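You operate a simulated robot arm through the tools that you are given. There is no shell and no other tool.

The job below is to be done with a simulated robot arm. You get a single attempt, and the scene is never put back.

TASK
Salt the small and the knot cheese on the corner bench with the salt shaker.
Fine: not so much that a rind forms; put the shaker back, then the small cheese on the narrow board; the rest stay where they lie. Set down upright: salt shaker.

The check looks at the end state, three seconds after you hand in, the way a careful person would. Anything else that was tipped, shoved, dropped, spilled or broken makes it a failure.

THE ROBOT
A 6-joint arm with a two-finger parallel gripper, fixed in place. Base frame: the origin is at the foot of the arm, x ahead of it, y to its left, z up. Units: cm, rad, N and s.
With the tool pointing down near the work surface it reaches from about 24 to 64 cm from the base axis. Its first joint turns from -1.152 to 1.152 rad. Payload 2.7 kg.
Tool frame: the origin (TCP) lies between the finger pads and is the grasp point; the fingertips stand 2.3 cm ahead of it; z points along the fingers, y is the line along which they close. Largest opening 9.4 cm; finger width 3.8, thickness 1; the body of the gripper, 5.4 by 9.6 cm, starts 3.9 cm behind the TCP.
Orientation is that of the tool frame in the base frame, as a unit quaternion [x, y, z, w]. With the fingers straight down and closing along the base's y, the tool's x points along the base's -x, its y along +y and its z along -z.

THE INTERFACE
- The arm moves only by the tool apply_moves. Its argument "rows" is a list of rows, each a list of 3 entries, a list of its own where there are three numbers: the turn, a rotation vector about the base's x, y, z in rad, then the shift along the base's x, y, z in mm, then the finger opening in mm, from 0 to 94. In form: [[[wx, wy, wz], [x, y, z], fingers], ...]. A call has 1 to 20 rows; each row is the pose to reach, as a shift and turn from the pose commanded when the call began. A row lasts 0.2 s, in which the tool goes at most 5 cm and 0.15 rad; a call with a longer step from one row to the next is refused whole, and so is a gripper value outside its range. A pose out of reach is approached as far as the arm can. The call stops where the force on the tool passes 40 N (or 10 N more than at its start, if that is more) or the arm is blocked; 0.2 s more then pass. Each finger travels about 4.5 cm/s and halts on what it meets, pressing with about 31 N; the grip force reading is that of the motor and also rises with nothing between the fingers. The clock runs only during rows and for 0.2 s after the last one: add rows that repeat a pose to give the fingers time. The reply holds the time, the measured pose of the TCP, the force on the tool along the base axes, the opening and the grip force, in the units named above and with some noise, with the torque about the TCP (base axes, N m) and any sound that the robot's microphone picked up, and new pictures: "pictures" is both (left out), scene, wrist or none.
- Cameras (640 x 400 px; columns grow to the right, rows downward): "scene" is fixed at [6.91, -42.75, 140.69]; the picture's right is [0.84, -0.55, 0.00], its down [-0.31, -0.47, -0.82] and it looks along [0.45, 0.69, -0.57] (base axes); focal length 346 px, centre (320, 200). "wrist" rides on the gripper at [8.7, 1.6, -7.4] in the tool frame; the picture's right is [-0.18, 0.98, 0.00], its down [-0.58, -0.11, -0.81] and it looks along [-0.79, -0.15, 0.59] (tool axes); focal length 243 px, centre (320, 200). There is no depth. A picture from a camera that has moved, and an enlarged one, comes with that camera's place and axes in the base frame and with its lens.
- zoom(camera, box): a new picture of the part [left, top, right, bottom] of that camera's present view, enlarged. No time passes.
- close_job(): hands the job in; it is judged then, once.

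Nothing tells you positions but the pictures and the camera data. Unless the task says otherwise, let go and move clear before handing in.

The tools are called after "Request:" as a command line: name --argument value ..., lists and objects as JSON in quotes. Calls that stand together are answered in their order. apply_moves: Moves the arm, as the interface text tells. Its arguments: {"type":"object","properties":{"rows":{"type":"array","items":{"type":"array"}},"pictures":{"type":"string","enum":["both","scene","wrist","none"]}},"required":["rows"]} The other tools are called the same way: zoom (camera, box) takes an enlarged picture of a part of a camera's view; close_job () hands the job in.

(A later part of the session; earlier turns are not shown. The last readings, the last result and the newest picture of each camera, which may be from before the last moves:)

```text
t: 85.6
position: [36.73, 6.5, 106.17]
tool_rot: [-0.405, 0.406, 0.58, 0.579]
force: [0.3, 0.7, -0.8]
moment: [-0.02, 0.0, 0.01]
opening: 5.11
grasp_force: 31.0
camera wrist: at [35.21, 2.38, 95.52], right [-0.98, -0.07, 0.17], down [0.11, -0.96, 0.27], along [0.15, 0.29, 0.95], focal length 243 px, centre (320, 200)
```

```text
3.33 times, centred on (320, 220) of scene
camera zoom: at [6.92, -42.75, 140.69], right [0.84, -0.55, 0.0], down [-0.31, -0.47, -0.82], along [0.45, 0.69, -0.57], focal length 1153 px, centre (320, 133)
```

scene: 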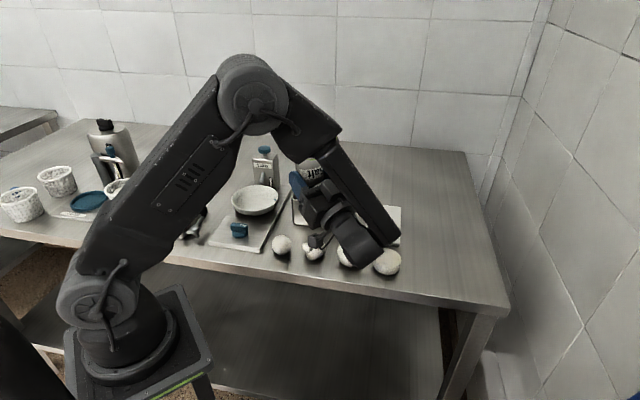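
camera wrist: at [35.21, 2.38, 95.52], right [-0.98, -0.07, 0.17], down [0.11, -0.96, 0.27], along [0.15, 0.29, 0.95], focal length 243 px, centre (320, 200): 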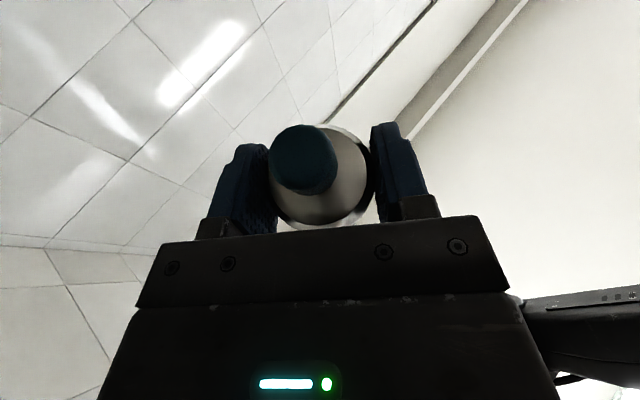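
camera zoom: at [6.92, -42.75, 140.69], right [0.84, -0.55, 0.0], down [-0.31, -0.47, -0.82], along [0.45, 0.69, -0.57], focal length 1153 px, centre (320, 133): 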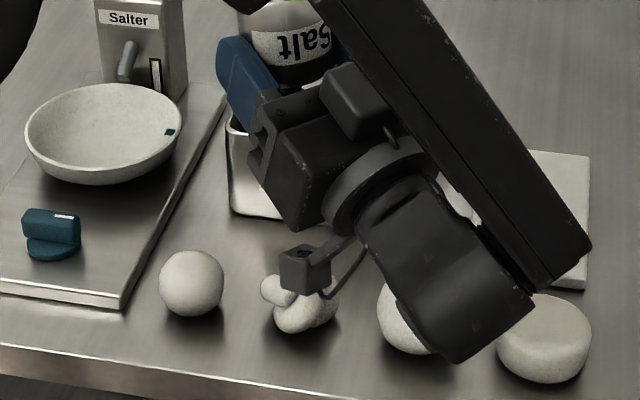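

Inverting clearly isn't how it dispenses. I'll check the spot where the shaker stood, because I pressed on the knob there with 27 N and it may be a push-button.

Request:
zoom --camera "scene" --box '[400, 215, 450, 265]'

Request:
zoom --camera "scene" --box '[290, 150, 345, 190]'

Request:
zoom --camera "scene" --box '[225, 140, 295, 250]'

```text
8.00 times, centred on (425, 240) of scene
camera zoom: at [6.92, -42.75, 140.69], right [0.84, -0.55, 0.0], down [-0.31, -0.47, -0.82], along [0.45, 0.69, -0.57], focal length 2767 px, centre (-520, -120)
```

zoom: 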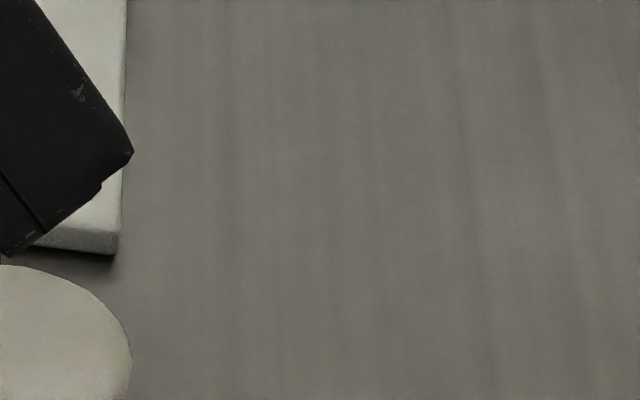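

```text
10.00 times, centred on (318, 170) of scene
camera zoom: at [6.92, -42.75, 140.69], right [0.84, -0.55, 0.0], down [-0.31, -0.47, -0.82], along [0.45, 0.69, -0.57], focal length 3459 px, centre (345, 500)
```

zoom: 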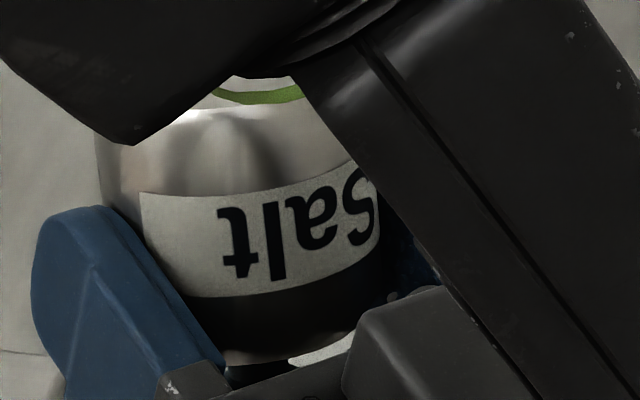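

```text
3.64 times, centred on (260, 195) of scene
camera zoom: at [6.92, -42.75, 140.69], right [0.84, -0.55, 0.0], down [-0.31, -0.47, -0.82], along [0.45, 0.69, -0.57], focal length 1258 px, centre (538, 218)
```

zoom: 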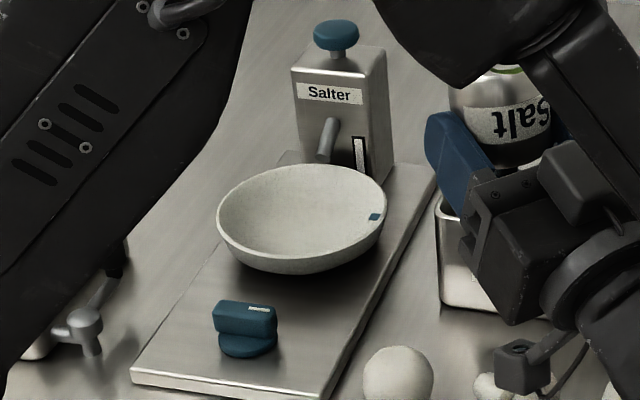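

Nothing there either, so the knob isn't a push-button. I'll turn the shaker upright again over the knot and then test stronger sideways shaking with the base low over the cheese.

Request:
apply_moves --rows '[[[-0.1, 0, 0], [0, 3, 5], 40], [[-0.22, 0, 0], [0, 8, 5], 40], [[-0.32, 0, 0], [0, 12, 5], 40], [[-0.35, 0, 0], [0, 13, 5], 40], [[-0.35, 0, 0], [0, 13, 5], 40]]' --pictures "none"

Request:
apply_moves --rows '[[[0, 0.1, 0], [0, 0, 0], 40], [[0, 0.25, 0], [0, 0, 0], 40], [[0, 0.4, 0], [0, 0, 0], 40], [[0, 0.55, 0], [0, 0, 0], 40], [[0, 0.7, 0], [0, 0, 0], 40], [[0, 0.85, 0], [0, 0, 0], 40], [[0, 1.0, 0], [0, 0, 0], 40], [[0, 1.15, 0], [0, 0, 0], 40], [[0, 1.3, 0], [0, 0, 0], 40], [[0, 1.45, 0], [0, 0, 0], 40], [[0, 1.6, 0], [0, 0, 0], 40], [[0, 1.75, 0], [0, 0, 0], 40], [[0, 1.9, 0], [0, 0, 0], 40], [[0, 2.05, 0], [0, 0, 0], 40], [[0, 2.2, 0], [0, 0, 0], 40], [[0, 2.35, 0], [0, 0, 0], 40], [[0, 2.5, 0], [0, 0, 0], 40], [[0, 2.65, 0], [0, 0, 0], 40], [[0, 2.8, 0], [0, 0, 0], 40], [[0, 2.8, 0], [0, 0, 0], 40]]' --pictures "scene"

```text
t: 86.8
position: [36.7, 7.81, 106.51]
tool_rot: [-0.5, 0.502, 0.501, 0.498]
force: [-0.6, -0.2, -1.4]
moment: [0.01, 0.01, 0.01]
opening: 5.1
grasp_force: 30.6
```

```text
t: 91.0
position: [36.75, 7.78, 106.51]
tool_rot: [0.409, 0.576, 0.577, -0.41]
force: [1.0, 0.0, -1.9]
moment: [0.02, 0.01, -0.01]
opening: 5.14
grasp_force: 31.1
```

scene: 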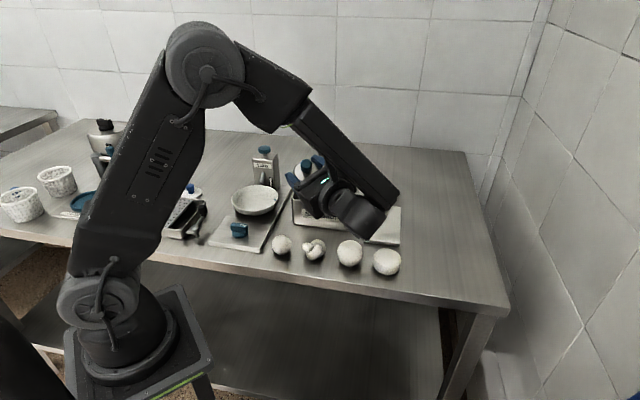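

I'll check the knot now that it's unobstructed, while finishing the return to upright.

Request:
zoom --camera "scene" --box '[265, 225, 345, 275]'

Request:
apply_moves --rows '[[[0, 0.12, 0], [0, 0, 0], 40], [[0, 0.24, 0], [0, 0, 0], 40], [[0, 0.34, 0], [0, 0, 0], 40], [[0, 0.34, 0], [0, 0, 0], 40]]' --pictures "none"

Request:
apply_moves --rows '[[[-0.1, 0, 0], [0, 0, 0], 40], [[-0.22, 0, 0], [0, 0, 0], 40], [[-0.34, 0, 0], [0, -5, 0], 40], [[-0.46, 0, 0], [0, -12, 0], 40], [[-0.524, 0, 0], [0, -20, -5], 40], [[-0.524, 0, 0], [0, -21, -20], 40], [[-0.524, 0, 0], [0, -21, -35], 40], [[-0.524, 0, 0], [0, -21, -35], 40]]'

```text
8.00 times, centred on (305, 250) of scene
camera zoom: at [6.92, -42.75, 140.69], right [0.84, -0.55, 0.0], down [-0.31, -0.47, -0.82], along [0.45, 0.69, -0.57], focal length 2767 px, centre (440, -200)
```

zoom: 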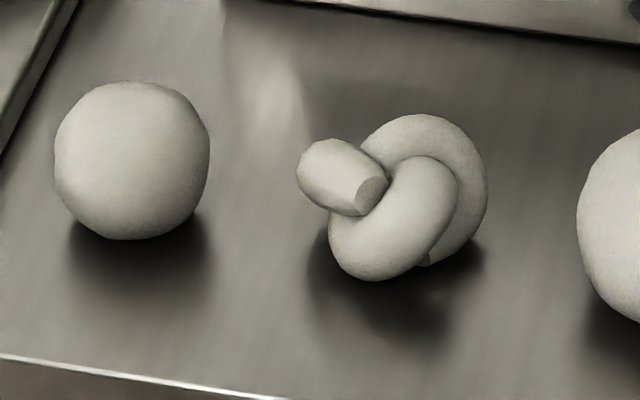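

```text
t: 92.0
position: [36.86, 7.9, 106.53]
tool_rot: [-0.501, -0.499, -0.499, 0.501]
force: [-0.5, 0.1, -1.4]
moment: [-0.02, 0.0, 0.01]
opening: 5.13
grasp_force: 31.4
```

```text
t: 93.8
position: [36.66, 5.73, 102.92]
tool_rot: [0.613, 0.612, 0.353, -0.354]
force: [0.1, -0.7, -1.6]
moment: [0.02, -0.02, 0.02]
opening: 5.1
grasp_force: 31.0
camera wrist: at [38.36, 3.6, 114.26], right [0.98, -0.09, -0.16], down [-0.11, -0.99, -0.1], along [-0.15, 0.12, -0.98], focal length 243 px, centre (320, 200)
```

scene: 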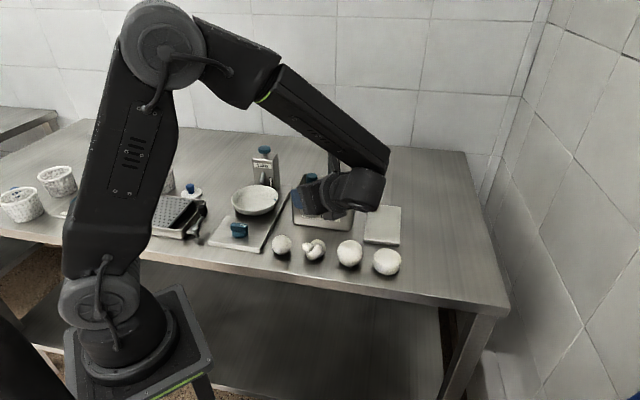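
wrist: 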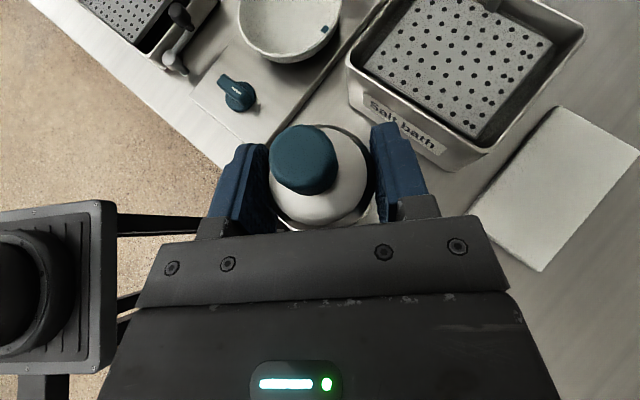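

Upright over the knot again. I'll lower it close and do the strongest sideways shake the arm allows (±24 mm).

Request:
apply_moves --rows '[[[0, 0, 0], [0, 0, -25], 40], [[0, 0, 0], [0, 0, -48], 40], [[0, 0, 0], [0, 24, -48], 40], [[0, 0, 0], [0, -24, -48], 40], [[0, 0, 0], [0, 24, -48], 40], [[0, 0, 0], [0, -24, -48], 40], [[0, 0, 0], [0, 24, -48], 40], [[0, 0, 0], [0, -24, -48], 40], [[0, 0, 0], [0, 24, -48], 40], [[0, 0, 0], [0, 0, -48], 40], [[0, 0, 0], [0, 0, -20], 40], [[0, 0, 0], [0, 0, -20], 40]]' --pictures "scene"

Request:
zoom --camera "scene" --box '[265, 205, 345, 275]'

Request:
zoom --camera "scene" --box '[298, 235, 328, 265]'

```text
t: 96.4
position: [36.71, 5.72, 100.87]
tool_rot: [0.613, 0.611, 0.354, -0.354]
force: [0.1, -0.5, -2.1]
moment: [-0.01, 0.0, 0.03]
opening: 5.11
grasp_force: 31.2
```

scene: 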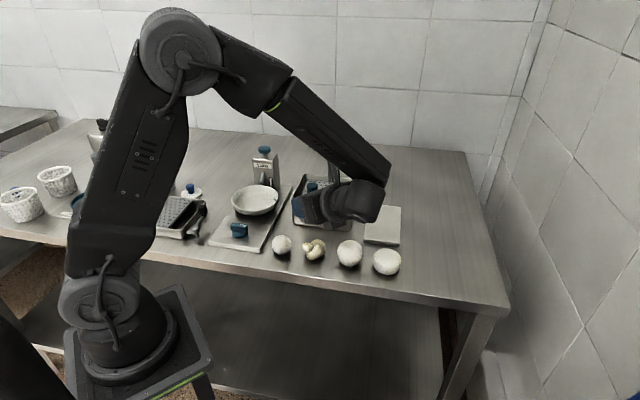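

```text
5.71 times, centred on (305, 240) of scene
camera zoom: at [6.92, -42.75, 140.69], right [0.84, -0.55, 0.0], down [-0.31, -0.47, -0.82], along [0.45, 0.69, -0.57], focal length 1976 px, centre (406, -29)
```

zoom: 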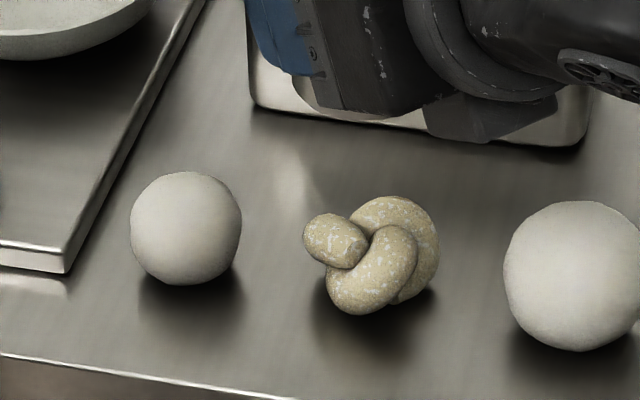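

```text
13.33 times, centred on (313, 250) of scene
camera zoom: at [6.92, -42.75, 140.69], right [0.84, -0.55, 0.0], down [-0.31, -0.47, -0.82], along [0.45, 0.69, -0.57], focal length 4612 px, centre (413, -467)
```

zoom: 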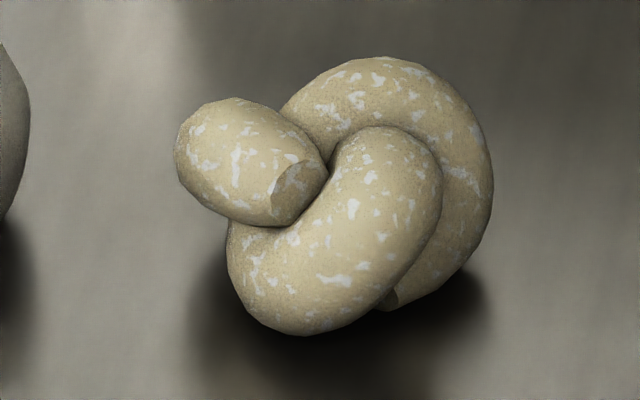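

That worked: the fast sideways shake salted the knot, which now has white flecks and a yellowish tint. Travel speeds have stayed well below the shake speed, so I'll move slowly to the small ball and use far fewer strokes there.

Request:
apply_moves --rows '[[[0, 0, 0], [-3, 3, 5], 40], [[0, 0, 0], [-9, 9, 15], 40], [[0, 0, 0], [-17, 17, 20], 40], [[0, 0, 0], [-26, 26, 20], 40], [[0, 0, 0], [-35, 35, 20], 40], [[0, 0, 0], [-43, 43, 20], 40], [[0, 0, 0], [-49, 50, 20], 40], [[0, 0, 0], [-52, 53, 18], 40], [[0, 0, 0], [-53, 54, 15], 40], [[0, 0, 0], [-53, 54, 15], 40]]'

Request:
zoom --camera "scene" --box '[250, 180, 350, 275]'

Request:
zoom --camera "scene" --box '[304, 240, 324, 260]'

```text
t: 98.6
position: [31.38, 11.19, 102.51]
tool_rot: [0.613, 0.612, 0.353, -0.353]
force: [-1.4, -0.2, -2.0]
moment: [0.01, 0.01, 0.01]
opening: 5.13
grasp_force: 30.6
camera wrist: at [33.04, 8.9, 113.78], right [0.98, -0.09, -0.16], down [-0.11, -0.99, -0.1], along [-0.15, 0.12, -0.98], focal length 243 px, centre (320, 200)
```

scene: 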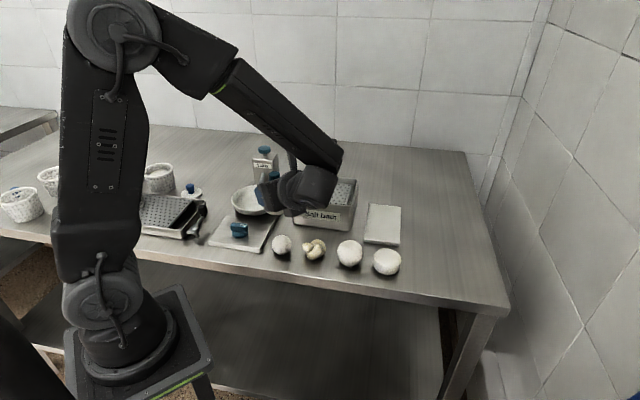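
wrist: 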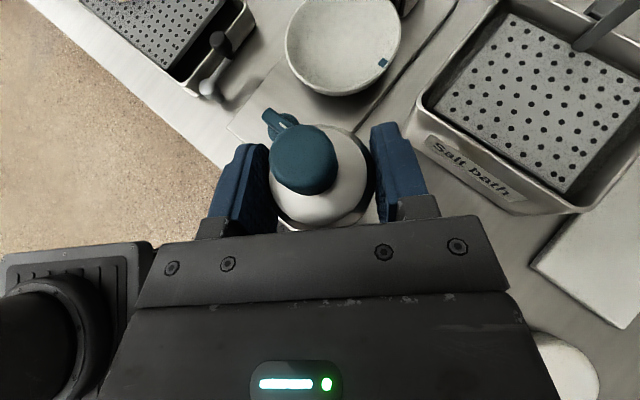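

```text
4.21 times, centred on (300, 228) of scene
camera zoom: at [6.92, -42.75, 140.69], right [0.84, -0.55, 0.0], down [-0.31, -0.47, -0.82], along [0.45, 0.69, -0.57], focal length 1456 px, centre (404, 84)
```

zoom: 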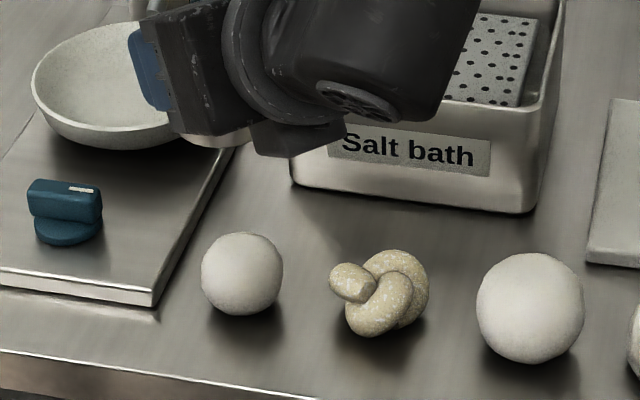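

```text
16.00 times, centred on (314, 250) of scene
camera zoom: at [6.92, -42.75, 140.69], right [0.84, -0.55, 0.0], down [-0.31, -0.47, -0.82], along [0.45, 0.69, -0.57], focal length 5534 px, centre (416, -600)
```

zoom: 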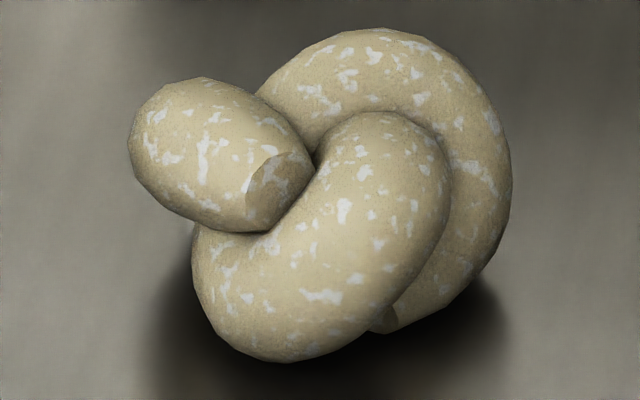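

I'm over the small ball. I'll lower in place, make just one fast sideways stroke, and look at the result.

Request:
apply_moves --rows '[[[0, 0, 0], [0, 0, -15], 40], [[0, 0, 0], [0, 0, -32], 40], [[0, 0, 0], [0, 0, -45], 40], [[0, 0, 0], [8, 8, -46], 40], [[0, 0, 0], [17, 17, -46], 40], [[0, 0, 0], [-17, -17, -46], 40], [[0, 0, 0], [-8, -8, -46], 40], [[0, 0, 0], [0, 0, -40], 40], [[0, 0, 0], [0, 0, -30], 40], [[0, 0, 0], [0, 0, -20], 40], [[0, 0, 0], [0, 0, -20], 40]]' --pictures "scene"

Request:
zoom --camera "scene" --box '[268, 230, 328, 265]'

Request:
zoom --camera "scene" --box '[268, 230, 298, 260]'

```text
t: 101.0
position: [31.38, 11.0, 100.48]
tool_rot: [0.613, 0.612, 0.353, -0.353]
force: [0.2, -0.1, -0.5]
moment: [-0.01, 0.0, 0.0]
opening: 5.1
grasp_force: 30.8
```

scene: 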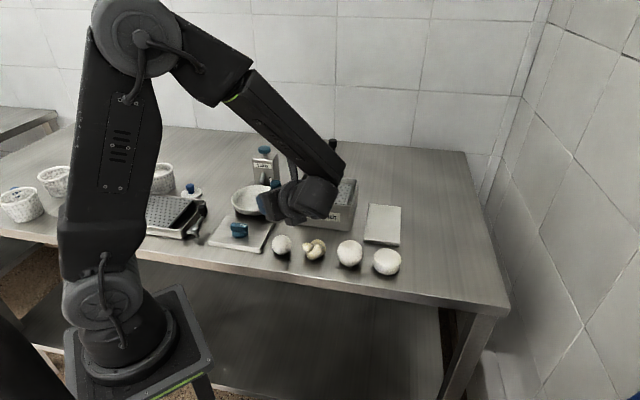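

```text
10.67 times, centred on (298, 248) of scene
camera zoom: at [6.92, -42.75, 140.69], right [0.84, -0.55, 0.0], down [-0.31, -0.47, -0.82], along [0.45, 0.69, -0.57], focal length 3690 px, centre (555, -307)
```

zoom: 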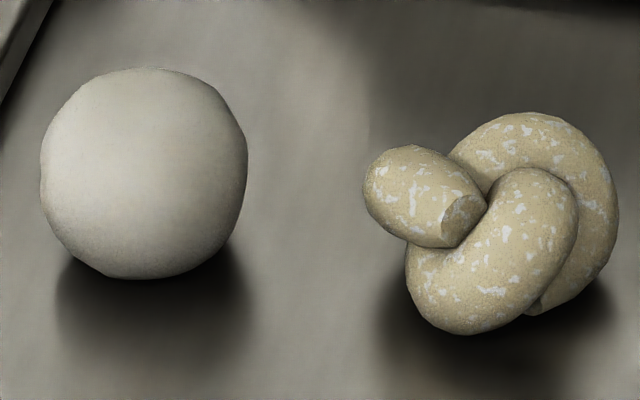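

```text
13.33 times, centred on (283, 245) of scene
camera zoom: at [6.92, -42.75, 140.69], right [0.84, -0.55, 0.0], down [-0.31, -0.47, -0.82], along [0.45, 0.69, -0.57], focal length 4612 px, centre (813, -400)
```

zoom: 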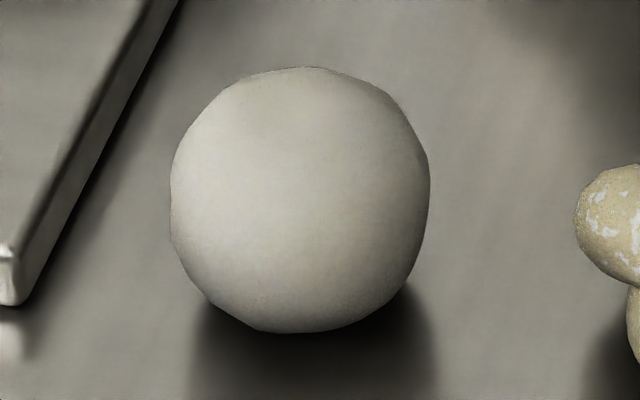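

One stroke made no obvious change. I'll compare its tone with the untouched balls before adding another.

Request:
zoom --camera "scene" --box '[265, 230, 410, 285]'

Request:
zoom --camera "scene" --box '[334, 238, 364, 268]'

```text
4.41 times, centred on (338, 258) of scene
camera zoom: at [6.92, -42.75, 140.69], right [0.84, -0.55, 0.0], down [-0.31, -0.47, -0.82], along [0.45, 0.69, -0.57], focal length 1527 px, centre (243, -54)
```

zoom: 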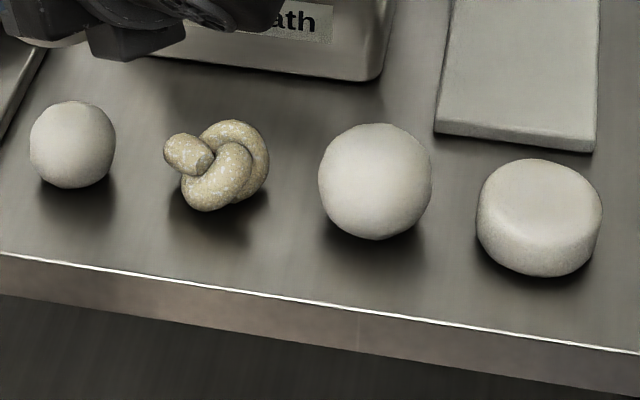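

```text
13.33 times, centred on (349, 253) of scene
camera zoom: at [6.92, -42.75, 140.69], right [0.84, -0.55, 0.0], down [-0.31, -0.47, -0.82], along [0.45, 0.69, -0.57], focal length 4612 px, centre (-67, -507)
```

zoom: 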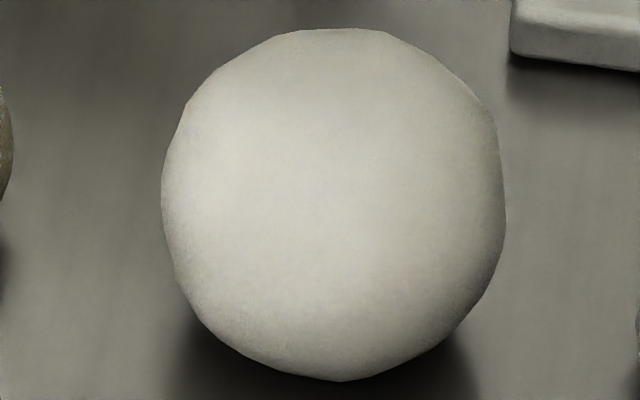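

I can't see a difference from the other untouched cheeses. I'll add two fast strokes with one reversal and look again.

Request:
apply_moves --rows '[[[0, 0, 0], [0, 0, -15], 40], [[0, 0, 0], [0, 0, -26], 40], [[0, 0, 0], [8, 8, -26], 40], [[0, 0, 0], [17, 17, -26], 40], [[0, 0, 0], [-17, -17, -26], 40], [[0, 0, 0], [17, 17, -26], 40], [[0, 0, 0], [8, 8, -26], 40], [[0, 0, 0], [0, 0, -20], 40], [[0, 0, 0], [0, 0, -10], 40], [[0, 0, 0], [0, 0, 0], 40], [[0, 0, 0], [0, 0, 0], 40]]' --pictures "scene"

Request:
zoom --camera "scene" --box '[265, 230, 410, 285]'

Request:
zoom --camera "scene" --box '[268, 230, 298, 260]'

```text
t: 103.4
position: [31.41, 11.23, 100.61]
tool_rot: [0.613, 0.611, 0.354, -0.354]
force: [-0.8, 0.9, -1.2]
moment: [-0.01, 0.03, 0.01]
opening: 5.1
grasp_force: 31.1
```

scene: 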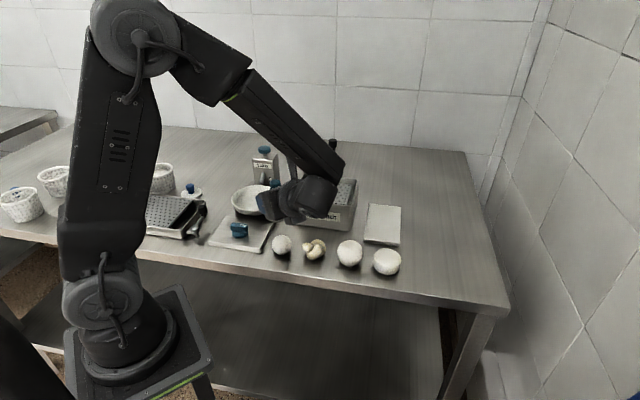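

```text
4.41 times, centred on (338, 258) of scene
camera zoom: at [6.92, -42.75, 140.69], right [0.84, -0.55, 0.0], down [-0.31, -0.47, -0.82], along [0.45, 0.69, -0.57], focal length 1527 px, centre (243, -54)
```

zoom: 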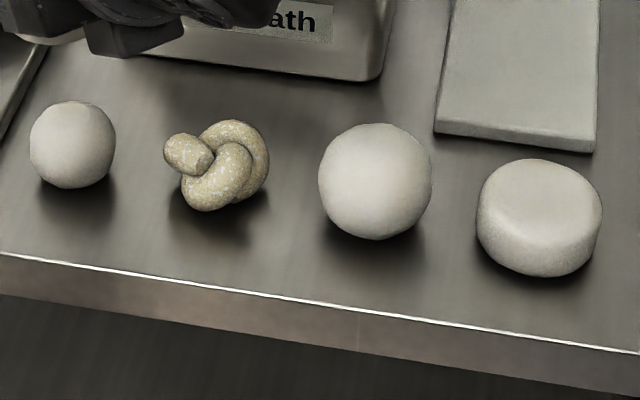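

```text
13.33 times, centred on (283, 245) of scene
camera zoom: at [6.92, -42.75, 140.69], right [0.84, -0.55, 0.0], down [-0.31, -0.47, -0.82], along [0.45, 0.69, -0.57], focal length 4612 px, centre (813, -400)
```

zoom: 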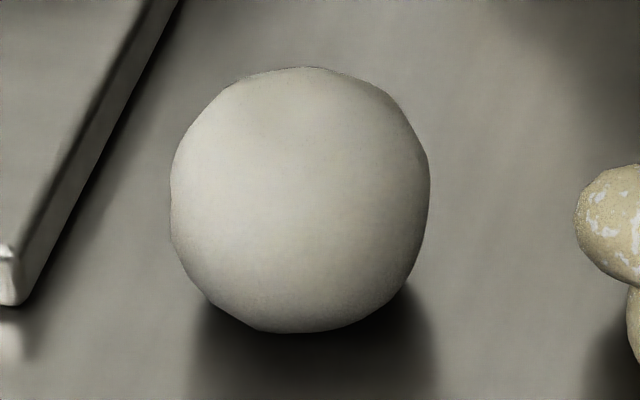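

Still unchanged. The knot got six consecutive strokes, so I'll try three in a row here.

Request:
apply_moves --rows '[[[0, 0, 0], [0, 0, -15], 40], [[0, 0, 0], [0, 0, -26], 40], [[0, 0, 0], [8, 8, -26], 40], [[0, 0, 0], [17, 17, -26], 40], [[0, 0, 0], [-17, -17, -26], 40], [[0, 0, 0], [17, 17, -26], 40], [[0, 0, 0], [-17, -17, -26], 40], [[0, 0, 0], [-8, -8, -26], 40], [[0, 0, 0], [0, 0, -20], 40], [[0, 0, 0], [0, 0, -10], 40], [[0, 0, 0], [0, 0, 0], 40], [[0, 0, 0], [0, 0, 0], 40]]' --pictures "scene"

Request:
zoom --camera "scene" --box '[268, 230, 298, 260]'

```text
t: 106.0
position: [31.46, 11.14, 100.44]
tool_rot: [0.613, 0.612, 0.353, -0.354]
force: [0.4, 0.4, -1.6]
moment: [0.0, 0.01, 0.01]
opening: 5.12
grasp_force: 30.9
```

scene: 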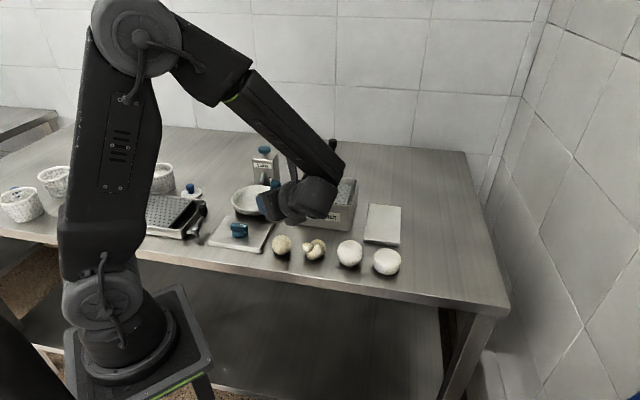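

```text
13.33 times, centred on (283, 245) of scene
camera zoom: at [6.92, -42.75, 140.69], right [0.84, -0.55, 0.0], down [-0.31, -0.47, -0.82], along [0.45, 0.69, -0.57], focal length 4612 px, centre (813, -400)
```

zoom: 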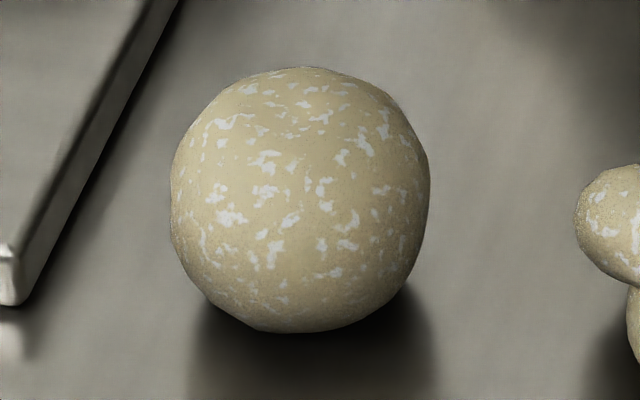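

The small ball now shows the same light salting as the knot, flecks without a crust, so I'll stop salting. I'll carry the shaker back slowly and smoothly toward its place.

Request:
apply_moves --rows '[[[0, 0, 0], [0, 0, 10], 40], [[0, 0, 0], [3, 1, 25], 40], [[0, 0, 0], [10, 4, 38], 40], [[0, 0, 0], [20, 8, 45], 40], [[0, 0, -0.05], [33, 9, 45], 40], [[0, 0, -0.1], [47, 1, 45], 40], [[0, 0, -0.15], [61, -12, 45], 40], [[0, 0, -0.2], [75, -26, 45], 40], [[0, 0, -0.25], [89, -40, 45], 40], [[0, 0, -0.3], [103, -54, 45], 40], [[0, 0, -0.35], [117, -68, 45], 40], [[0, 0, -0.4], [131, -82, 45], 40], [[0, 0, -0.45], [146, -96, 45], 40], [[0, 0, -0.5], [162, -110, 45], 40], [[0, 0, -0.55], [179, -124, 45], 40], [[0, 0, -0.6], [197, -137, 45], 40], [[0, 0, -0.65], [216, -147, 45], 40], [[0, 0, -0.7], [235, -154, 45], 40], [[0, 0, -0.74], [252, -159, 45], 40], [[0, 0, -0.75], [263, -161, 45], 40]]' --pictures "scene"

```text
t: 110.2
position: [57.73, -5.09, 104.97]
tool_rot: [0.795, 0.344, 0.458, -0.199]
force: [0.4, 0.8, -1.2]
moment: [0.01, 0.02, -0.04]
opening: 5.12
grasp_force: 30.6
```

scene: 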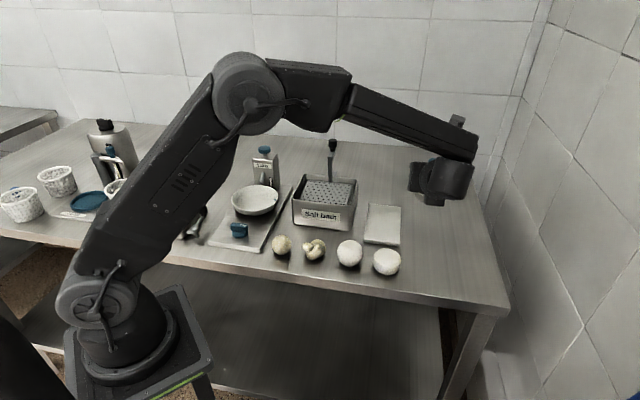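

I'm now moving directly over the original spot and lowering gently.

Request:
apply_moves --rows '[[[0, 0, 0], [8, 0, -8], 40], [[0, 0, 0], [16, 0, -22], 40], [[0, 0, 0], [22, 0, -40], 40], [[0, 0, 0], [23.5, 0, -60], 40], [[0, 0, 0], [23.5, 0, -80], 40], [[0, 0, 0], [23.5, 0, -100], 40], [[0, 0, 0], [23.5, 0, -118], 40], [[0, 0, 0], [23.5, 0, -130], 40], [[0, 0, 0], [23.5, 0, -138], 40], [[0, 0, 0], [23.5, 0, -142], 40], [[0, 0, 0], [23.5, 0, -142], 40]]'

Request:
zoom --camera "scene" --box '[380, 190, 480, 270]'

```text
t: 112.6
position: [60.05, -5.05, 90.71]
tool_rot: [0.795, 0.345, 0.458, -0.199]
force: [-0.6, 0.0, -1.6]
moment: [0.0, -0.02, 0.01]
opening: 5.12
grasp_force: 30.8
camera wrist: at [59.78, -7.78, 101.98], right [0.65, -0.74, -0.16], down [-0.76, -0.65, -0.1], along [-0.03, 0.19, -0.98], focal length 243 px, centre (320, 200)
```

scene: 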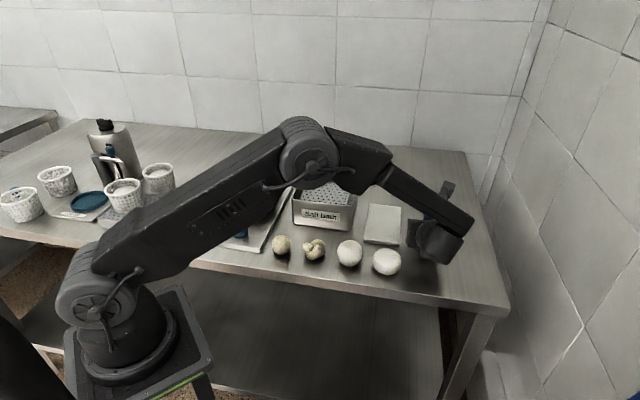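
wrist: 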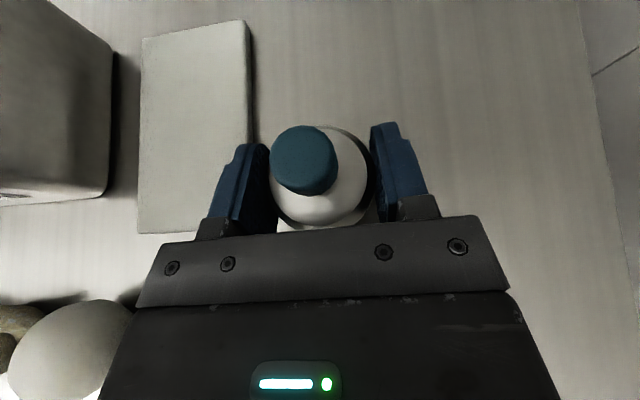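

```text
5.00 times, centred on (430, 230) of scene
camera zoom: at [6.92, -42.75, 140.69], right [0.84, -0.55, 0.0], down [-0.31, -0.47, -0.82], along [0.45, 0.69, -0.57], focal length 1729 px, centre (-230, 50)
```

zoom: 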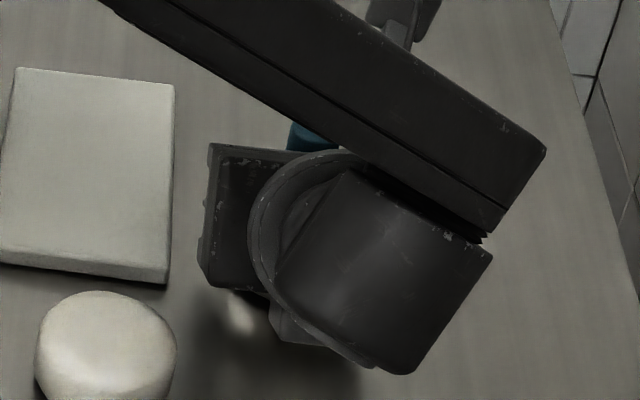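

Almost down; I'll lower by small increments until there's contact.

Request:
apply_moves --rows '[[[0, 0, 0], [0, 0, -1.5], 40], [[0, 0, 0], [0, 0, -3], 40], [[0, 0, 0], [0, 0, -4], 40], [[0, 0, 0], [0, 0, -4], 40]]' --pictures "none"

```text
t: 113.6
position: [60.04, -5.11, 90.41]
tool_rot: [0.795, 0.344, 0.459, -0.199]
force: [0.2, -0.2, -1.0]
moment: [0.02, -0.02, 0.0]
opening: 5.14
grasp_force: 31.1
```

Request:
apply_moves --rows '[[[0, 0, 0], [0, 0, -1], 40], [[0, 0, 0], [0, 0, -2], 40], [[0, 0, 0], [0, 0, -2], 40]]' --pictures "none"

```text
t: 114.4
position: [60.32, -5.21, 90.25]
tool_rot: [0.793, 0.345, 0.46, -0.2]
force: [-4.8, 1.1, 11.6]
moment: [-0.19, 0.11, -0.03]
opening: 5.1
grasp_force: 31.0
```

There's contact at 11.6 N. I'll ease off slightly and open just enough to clear the body.

Request:
apply_moves --rows '[[[0, 0, 0], [0, 0, 0.8], 40], [[0, 0, 0], [0, 0, 0.8], 52], [[0, 0, 0], [0, 0, 0.8], 60], [[0, 0, 0], [0, 0, 0.8], 68], [[0, 0, 0], [0, 0, 0.8], 68]]'

Request:
zoom --camera "wrist" --box '[170, 90, 490, 290]'

```text
t: 115.6
position: [60.08, -5.08, 90.39]
tool_rot: [0.795, 0.345, 0.458, -0.2]
force: [0.8, 0.3, -0.2]
moment: [-0.04, 0.01, -0.02]
opening: 6.8
grasp_force: 0.1
camera wrist: at [59.87, -7.74, 101.55], right [0.65, -0.74, -0.16], down [-0.76, -0.65, -0.1], along [-0.03, 0.19, -0.98], focal length 243 px, centre (320, 200)
```

scene: 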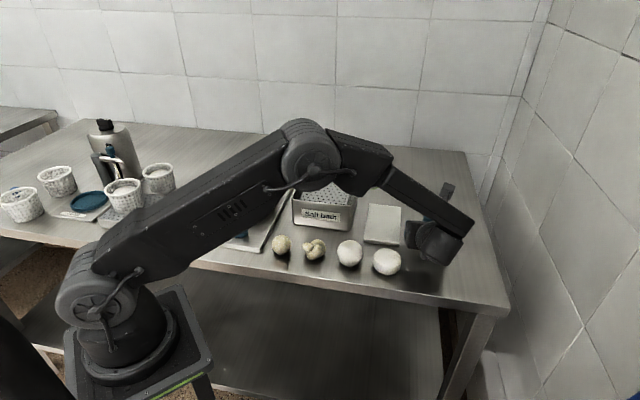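
wrist: 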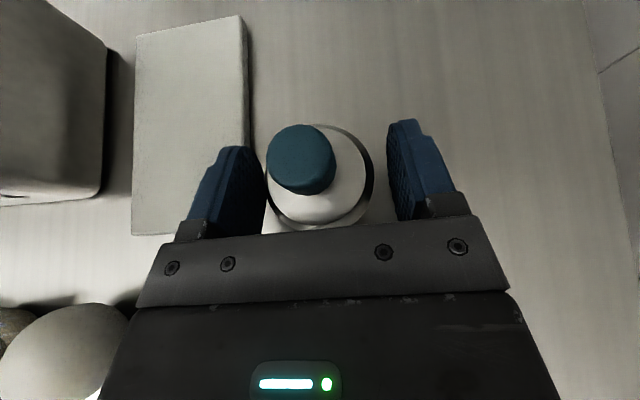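

```text
2.00 times, centred on (330, 190) of wrist
camera zoom: at [59.87, -7.74, 101.55], right [0.65, -0.74, -0.16], down [-0.76, -0.65, -0.1], along [-0.03, 0.19, -0.98], focal length 485 px, centre (300, 220)
```

zoom: 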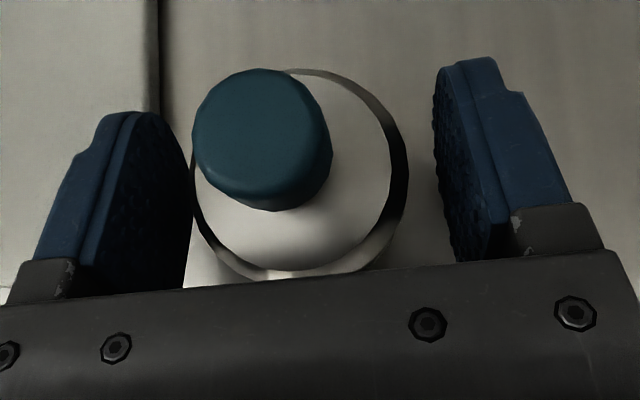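

The shaker stands free, upright, on its original spot. I'll rise straight up, clear of it, and return the tool to vertical.

Request:
apply_moves --rows '[[[0, 0, 0], [0, 0, 10], 68], [[0, 0, 0], [0, 0, 30], 68], [[0, 0, 0], [0, 0, 60], 70], [[0, 0, 0], [0, 0, 100], 70], [[0, 0, 0], [0, 0, 145], 70], [[-0.1, 0.094, 0], [0, 0, 170], 70], [[-0.2, 0.188, 0], [-10, 0, 180], 70], [[-0.3, 0.281, 0], [-20, 0, 180], 70], [[-0.4, 0.375, 0], [-35, 5, 180], 70], [[-0.5, 0.469, 0], [-50, 10, 180], 70], [[-0.6, 0.562, 0], [-65, 15, 180], 70], [[-0.7, 0.656, 0], [-80, 20, 180], 70], [[-0.764, 0.716, 0], [-95, 25, 180], 70], [[-0.764, 0.716, 0], [-95, 25, 180], 70]]'

Request:
zoom --camera "scene" --box '[360, 190, 460, 280]'

```text
t: 118.6
position: [50.53, -2.6, 108.23]
tool_rot: [0.918, 0.397, -0.001, 0.0]
force: [-0.9, 0.5, -0.7]
moment: [-0.05, -0.02, 0.0]
opening: 7.01
grasp_force: 0.0
camera wrist: at [57.64, 2.53, 115.75], right [0.59, -0.81, 0.0], down [-0.48, -0.35, 0.81], along [-0.65, -0.48, -0.59], focal length 243 px, centre (320, 200)
```

scene: 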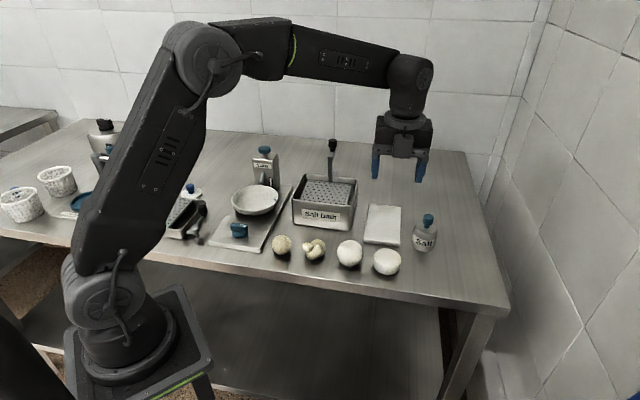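
wrist: 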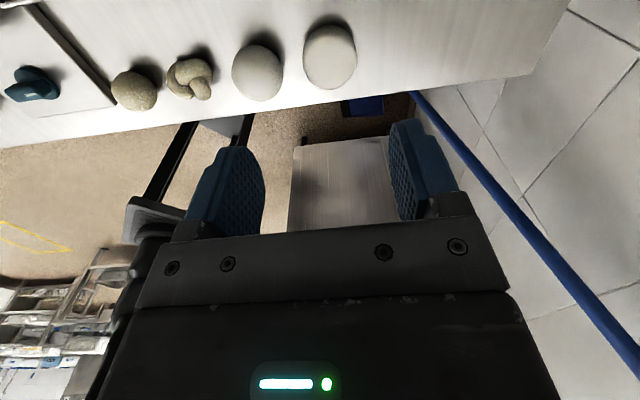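

```text
4.44 times, centred on (410, 235) of scene
camera zoom: at [6.91, -42.75, 140.69], right [0.84, -0.55, 0.0], down [-0.31, -0.47, -0.82], along [0.45, 0.69, -0.57], focal length 1537 px, centre (-80, 44)
```

zoom: 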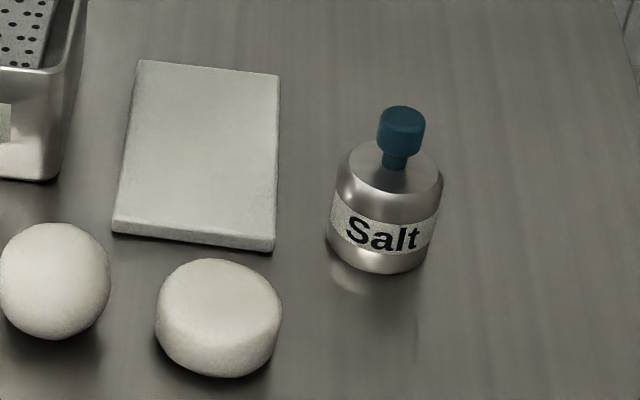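

The shaker stands upright in its place. I'll check the two untouched cheeses and the knot from this wrist view.

Request:
zoom --camera "wrist" --box '[90, 10, 250, 120]'

Request:
zoom --camera "wrist" --box '[220, 0, 370, 110]'

```text
3.64 times, centred on (170, 65) of wrist
camera zoom: at [57.64, 2.53, 115.75], right [0.59, -0.81, 0.0], down [-0.48, -0.35, 0.81], along [-0.65, -0.48, -0.59], focal length 882 px, centre (866, 691)
```

zoom: 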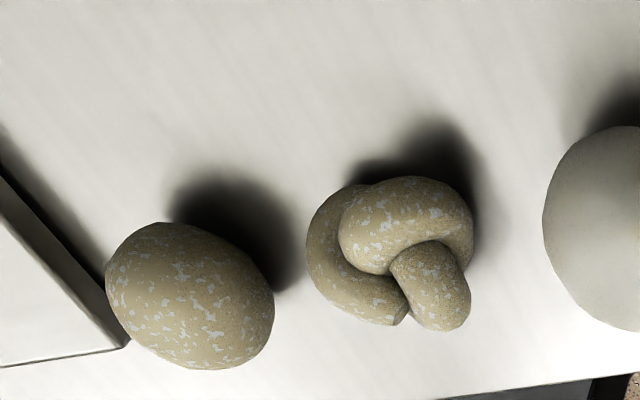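

```text
3.64 times, centred on (295, 55) of wrist
camera zoom: at [57.64, 2.53, 115.75], right [0.59, -0.81, 0.0], down [-0.48, -0.35, 0.81], along [-0.65, -0.48, -0.59], focal length 882 px, centre (411, 727)
```

zoom: 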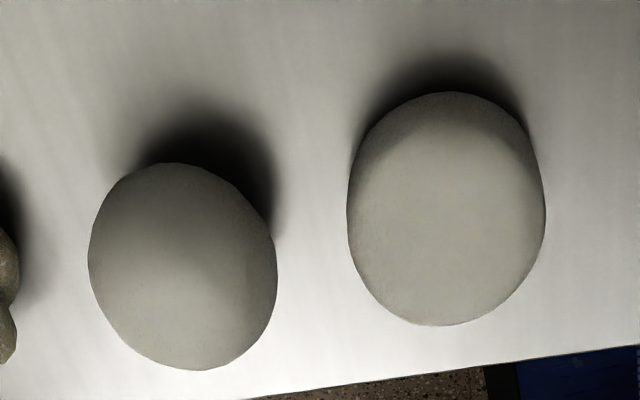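

Only the small ball and the knot carry salt, and the other two are clean. Next I'll rotate the tool so the fingers close across the row and move above the small ball.

Request:
apply_moves --rows '[[[0, 0, 0.14], [-15, 11, 0], 62], [[0, 0, 0.28], [-33, 24, 0], 62], [[0, 0, 0.42], [-51, 37, 0], 62], [[0, 0, 0.56], [-69, 50, 0], 62], [[0, 0, 0.7], [-87, 63, 0], 62], [[0, 0, 0.84], [-105, 76, 0], 62], [[0, 0, 0.98], [-123, 89, 0], 62], [[0, 0, 1.12], [-141, 102, 0], 62], [[0, 0, 1.26], [-158, 115, -10], 62], [[0, 0, 1.4], [-174, 126, -20], 62], [[0, 0, 1.54], [-188, 136, -30], 62], [[0, 0, 1.54], [-188, 136, -30], 62]]'

Request:
zoom --camera "wrist" --box '[200, 0, 440, 150]'

Request:
zoom --camera "scene" --box '[220, 170, 360, 280]'

```text
t: 121.2
position: [31.8, 11.04, 105.17]
tool_rot: [0.381, 0.925, 0.0, -0.001]
force: [0.1, 0.1, -1.1]
moment: [0.0, -0.01, 0.0]
opening: 6.19
grasp_force: 0.1
camera wrist: at [26.91, 18.23, 112.75], right [0.82, 0.57, 0.0], down [0.34, -0.49, 0.81], along [0.46, -0.66, -0.59], focal length 243 px, centre (320, 200)
```

scene: 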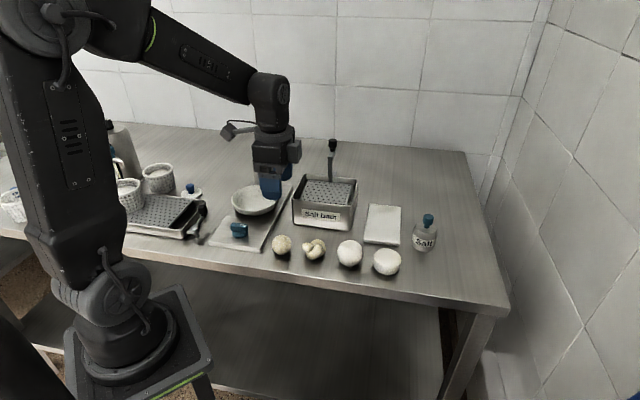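
wrist: 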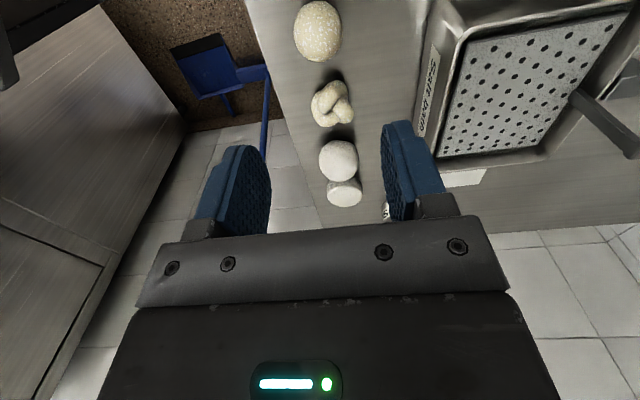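

```text
2.67 times, centred on (320, 75) of wrist
camera zoom: at [26.91, 18.23, 112.75], right [0.82, 0.57, 0.0], down [0.34, -0.49, 0.81], along [0.46, -0.66, -0.59], focal length 647 px, centre (320, 533)
```

zoom: 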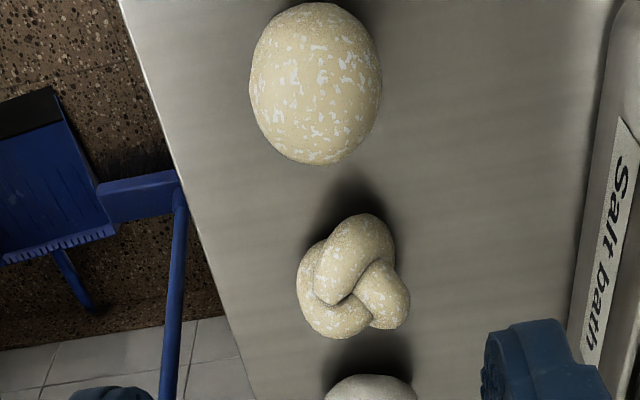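

```text
3.64 times, centred on (290, 225) of scene
camera zoom: at [6.91, -42.75, 140.69], right [0.84, -0.55, 0.0], down [-0.31, -0.47, -0.82], along [0.45, 0.69, -0.57], focal length 1258 px, centre (429, 109)
```

zoom: 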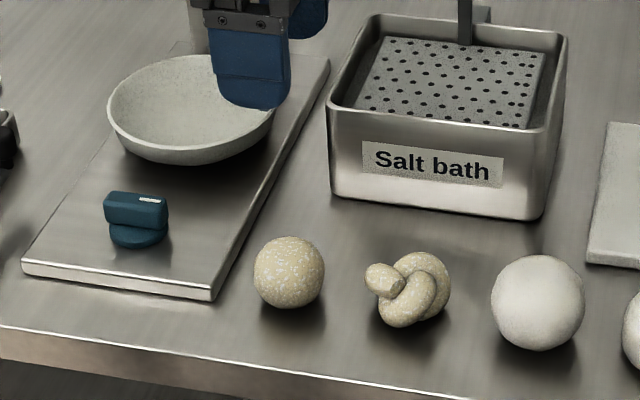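

The small ball's centre is near (31.6, 11.15), with z ≈ 88.2. I'll descend with the fingers straddling it.

Request:
apply_moves --rows '[[[0, 0, 0], [-2, 1, -35], 62], [[0, 0, 0], [-2, 1, -75], 62], [[0, 0, 0], [-2, 1, -110], 62], [[0, 0, 0], [-2, 1, -135], 62], [[0, 0, 0], [-2, 1, -150], 62], [[0, 0, 0], [-2, 1, -160], 62], [[0, 0, 0], [-2, 1, -160], 62]]'

Request:
zoom --camera "scene" --box '[240, 200, 340, 280]'

```text
t: 122.8
position: [31.49, 11.26, 89.33]
tool_rot: [0.382, 0.924, 0.0, -0.001]
force: [0.9, -1.3, -0.2]
moment: [-0.01, -0.02, 0.01]
opening: 6.17
grasp_force: 0.1
camera wrist: at [26.61, 18.45, 96.76], right [0.82, 0.57, 0.0], down [0.34, -0.49, 0.81], along [0.46, -0.66, -0.59], focal length 243 px, centre (320, 200)
```

scene: 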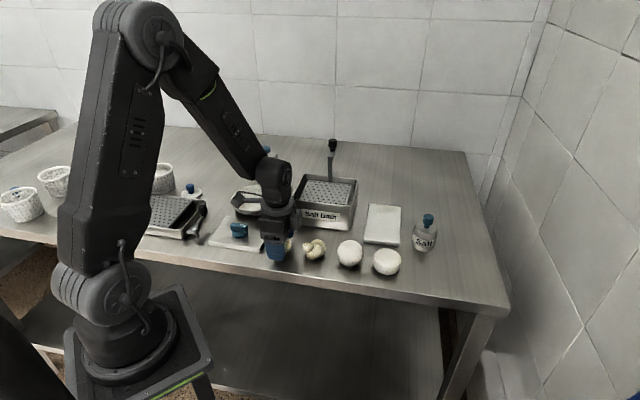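
wrist: 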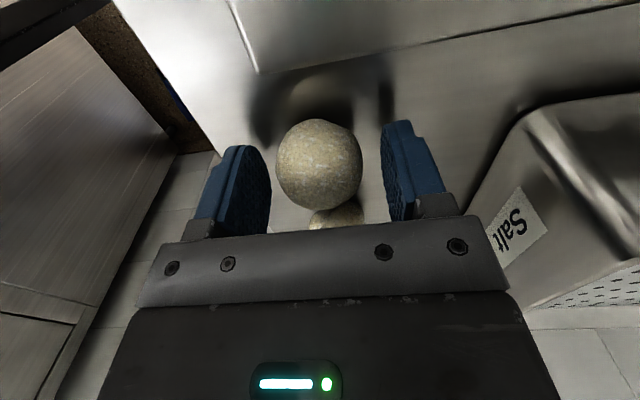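

```text
5.00 times, centred on (290, 240) of scene
camera zoom: at [6.91, -42.75, 140.69], right [0.84, -0.55, 0.0], down [-0.31, -0.47, -0.82], along [0.45, 0.69, -0.57], focal length 1729 px, centre (470, 0)
```

zoom: 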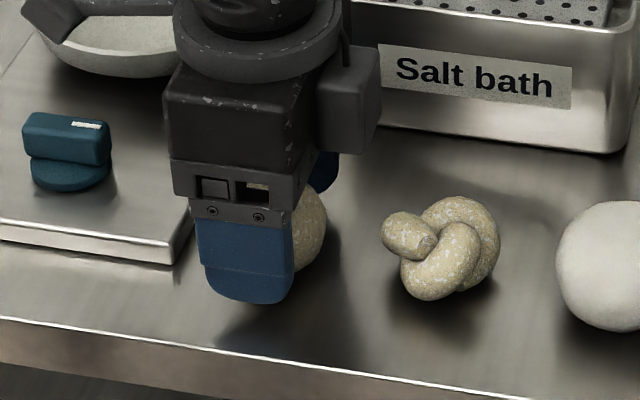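

The ball is centred between the fingers. I'll close gently, with a target just under its diameter.

Request:
apply_moves --rows '[[[0, 0, 0], [0, 0, -1], 52], [[0, 0, 0], [0, 0, -1], 45], [[0, 0, 0], [0, 0, -1], 42], [[0, 0, 0], [0, 0, -1], 42], [[0, 0, 0], [0, 0, -1], 42]]'

```text
t: 124.0
position: [31.56, 11.2, 89.23]
tool_rot: [0.382, 0.924, 0.0, -0.001]
force: [0.3, -0.2, -0.6]
moment: [-0.03, 0.0, 0.02]
opening: 4.31
grasp_force: 1.3
camera wrist: at [26.64, 18.42, 96.69], right [0.82, 0.57, 0.0], down [0.34, -0.49, 0.81], along [0.46, -0.66, -0.59], focal length 243 px, centre (320, 200)
```

scene: 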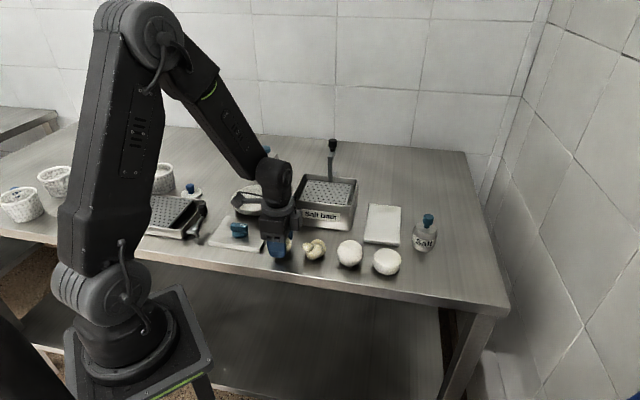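
wrist: 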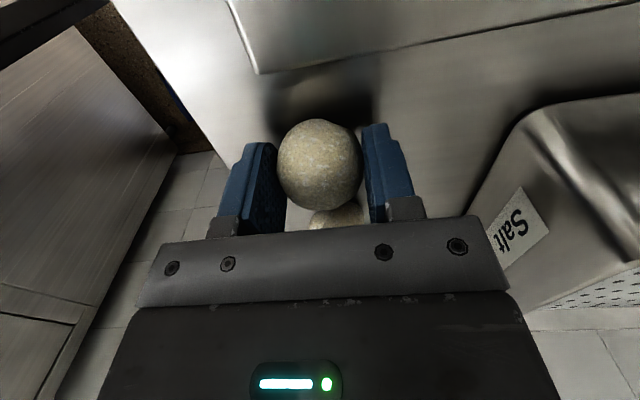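

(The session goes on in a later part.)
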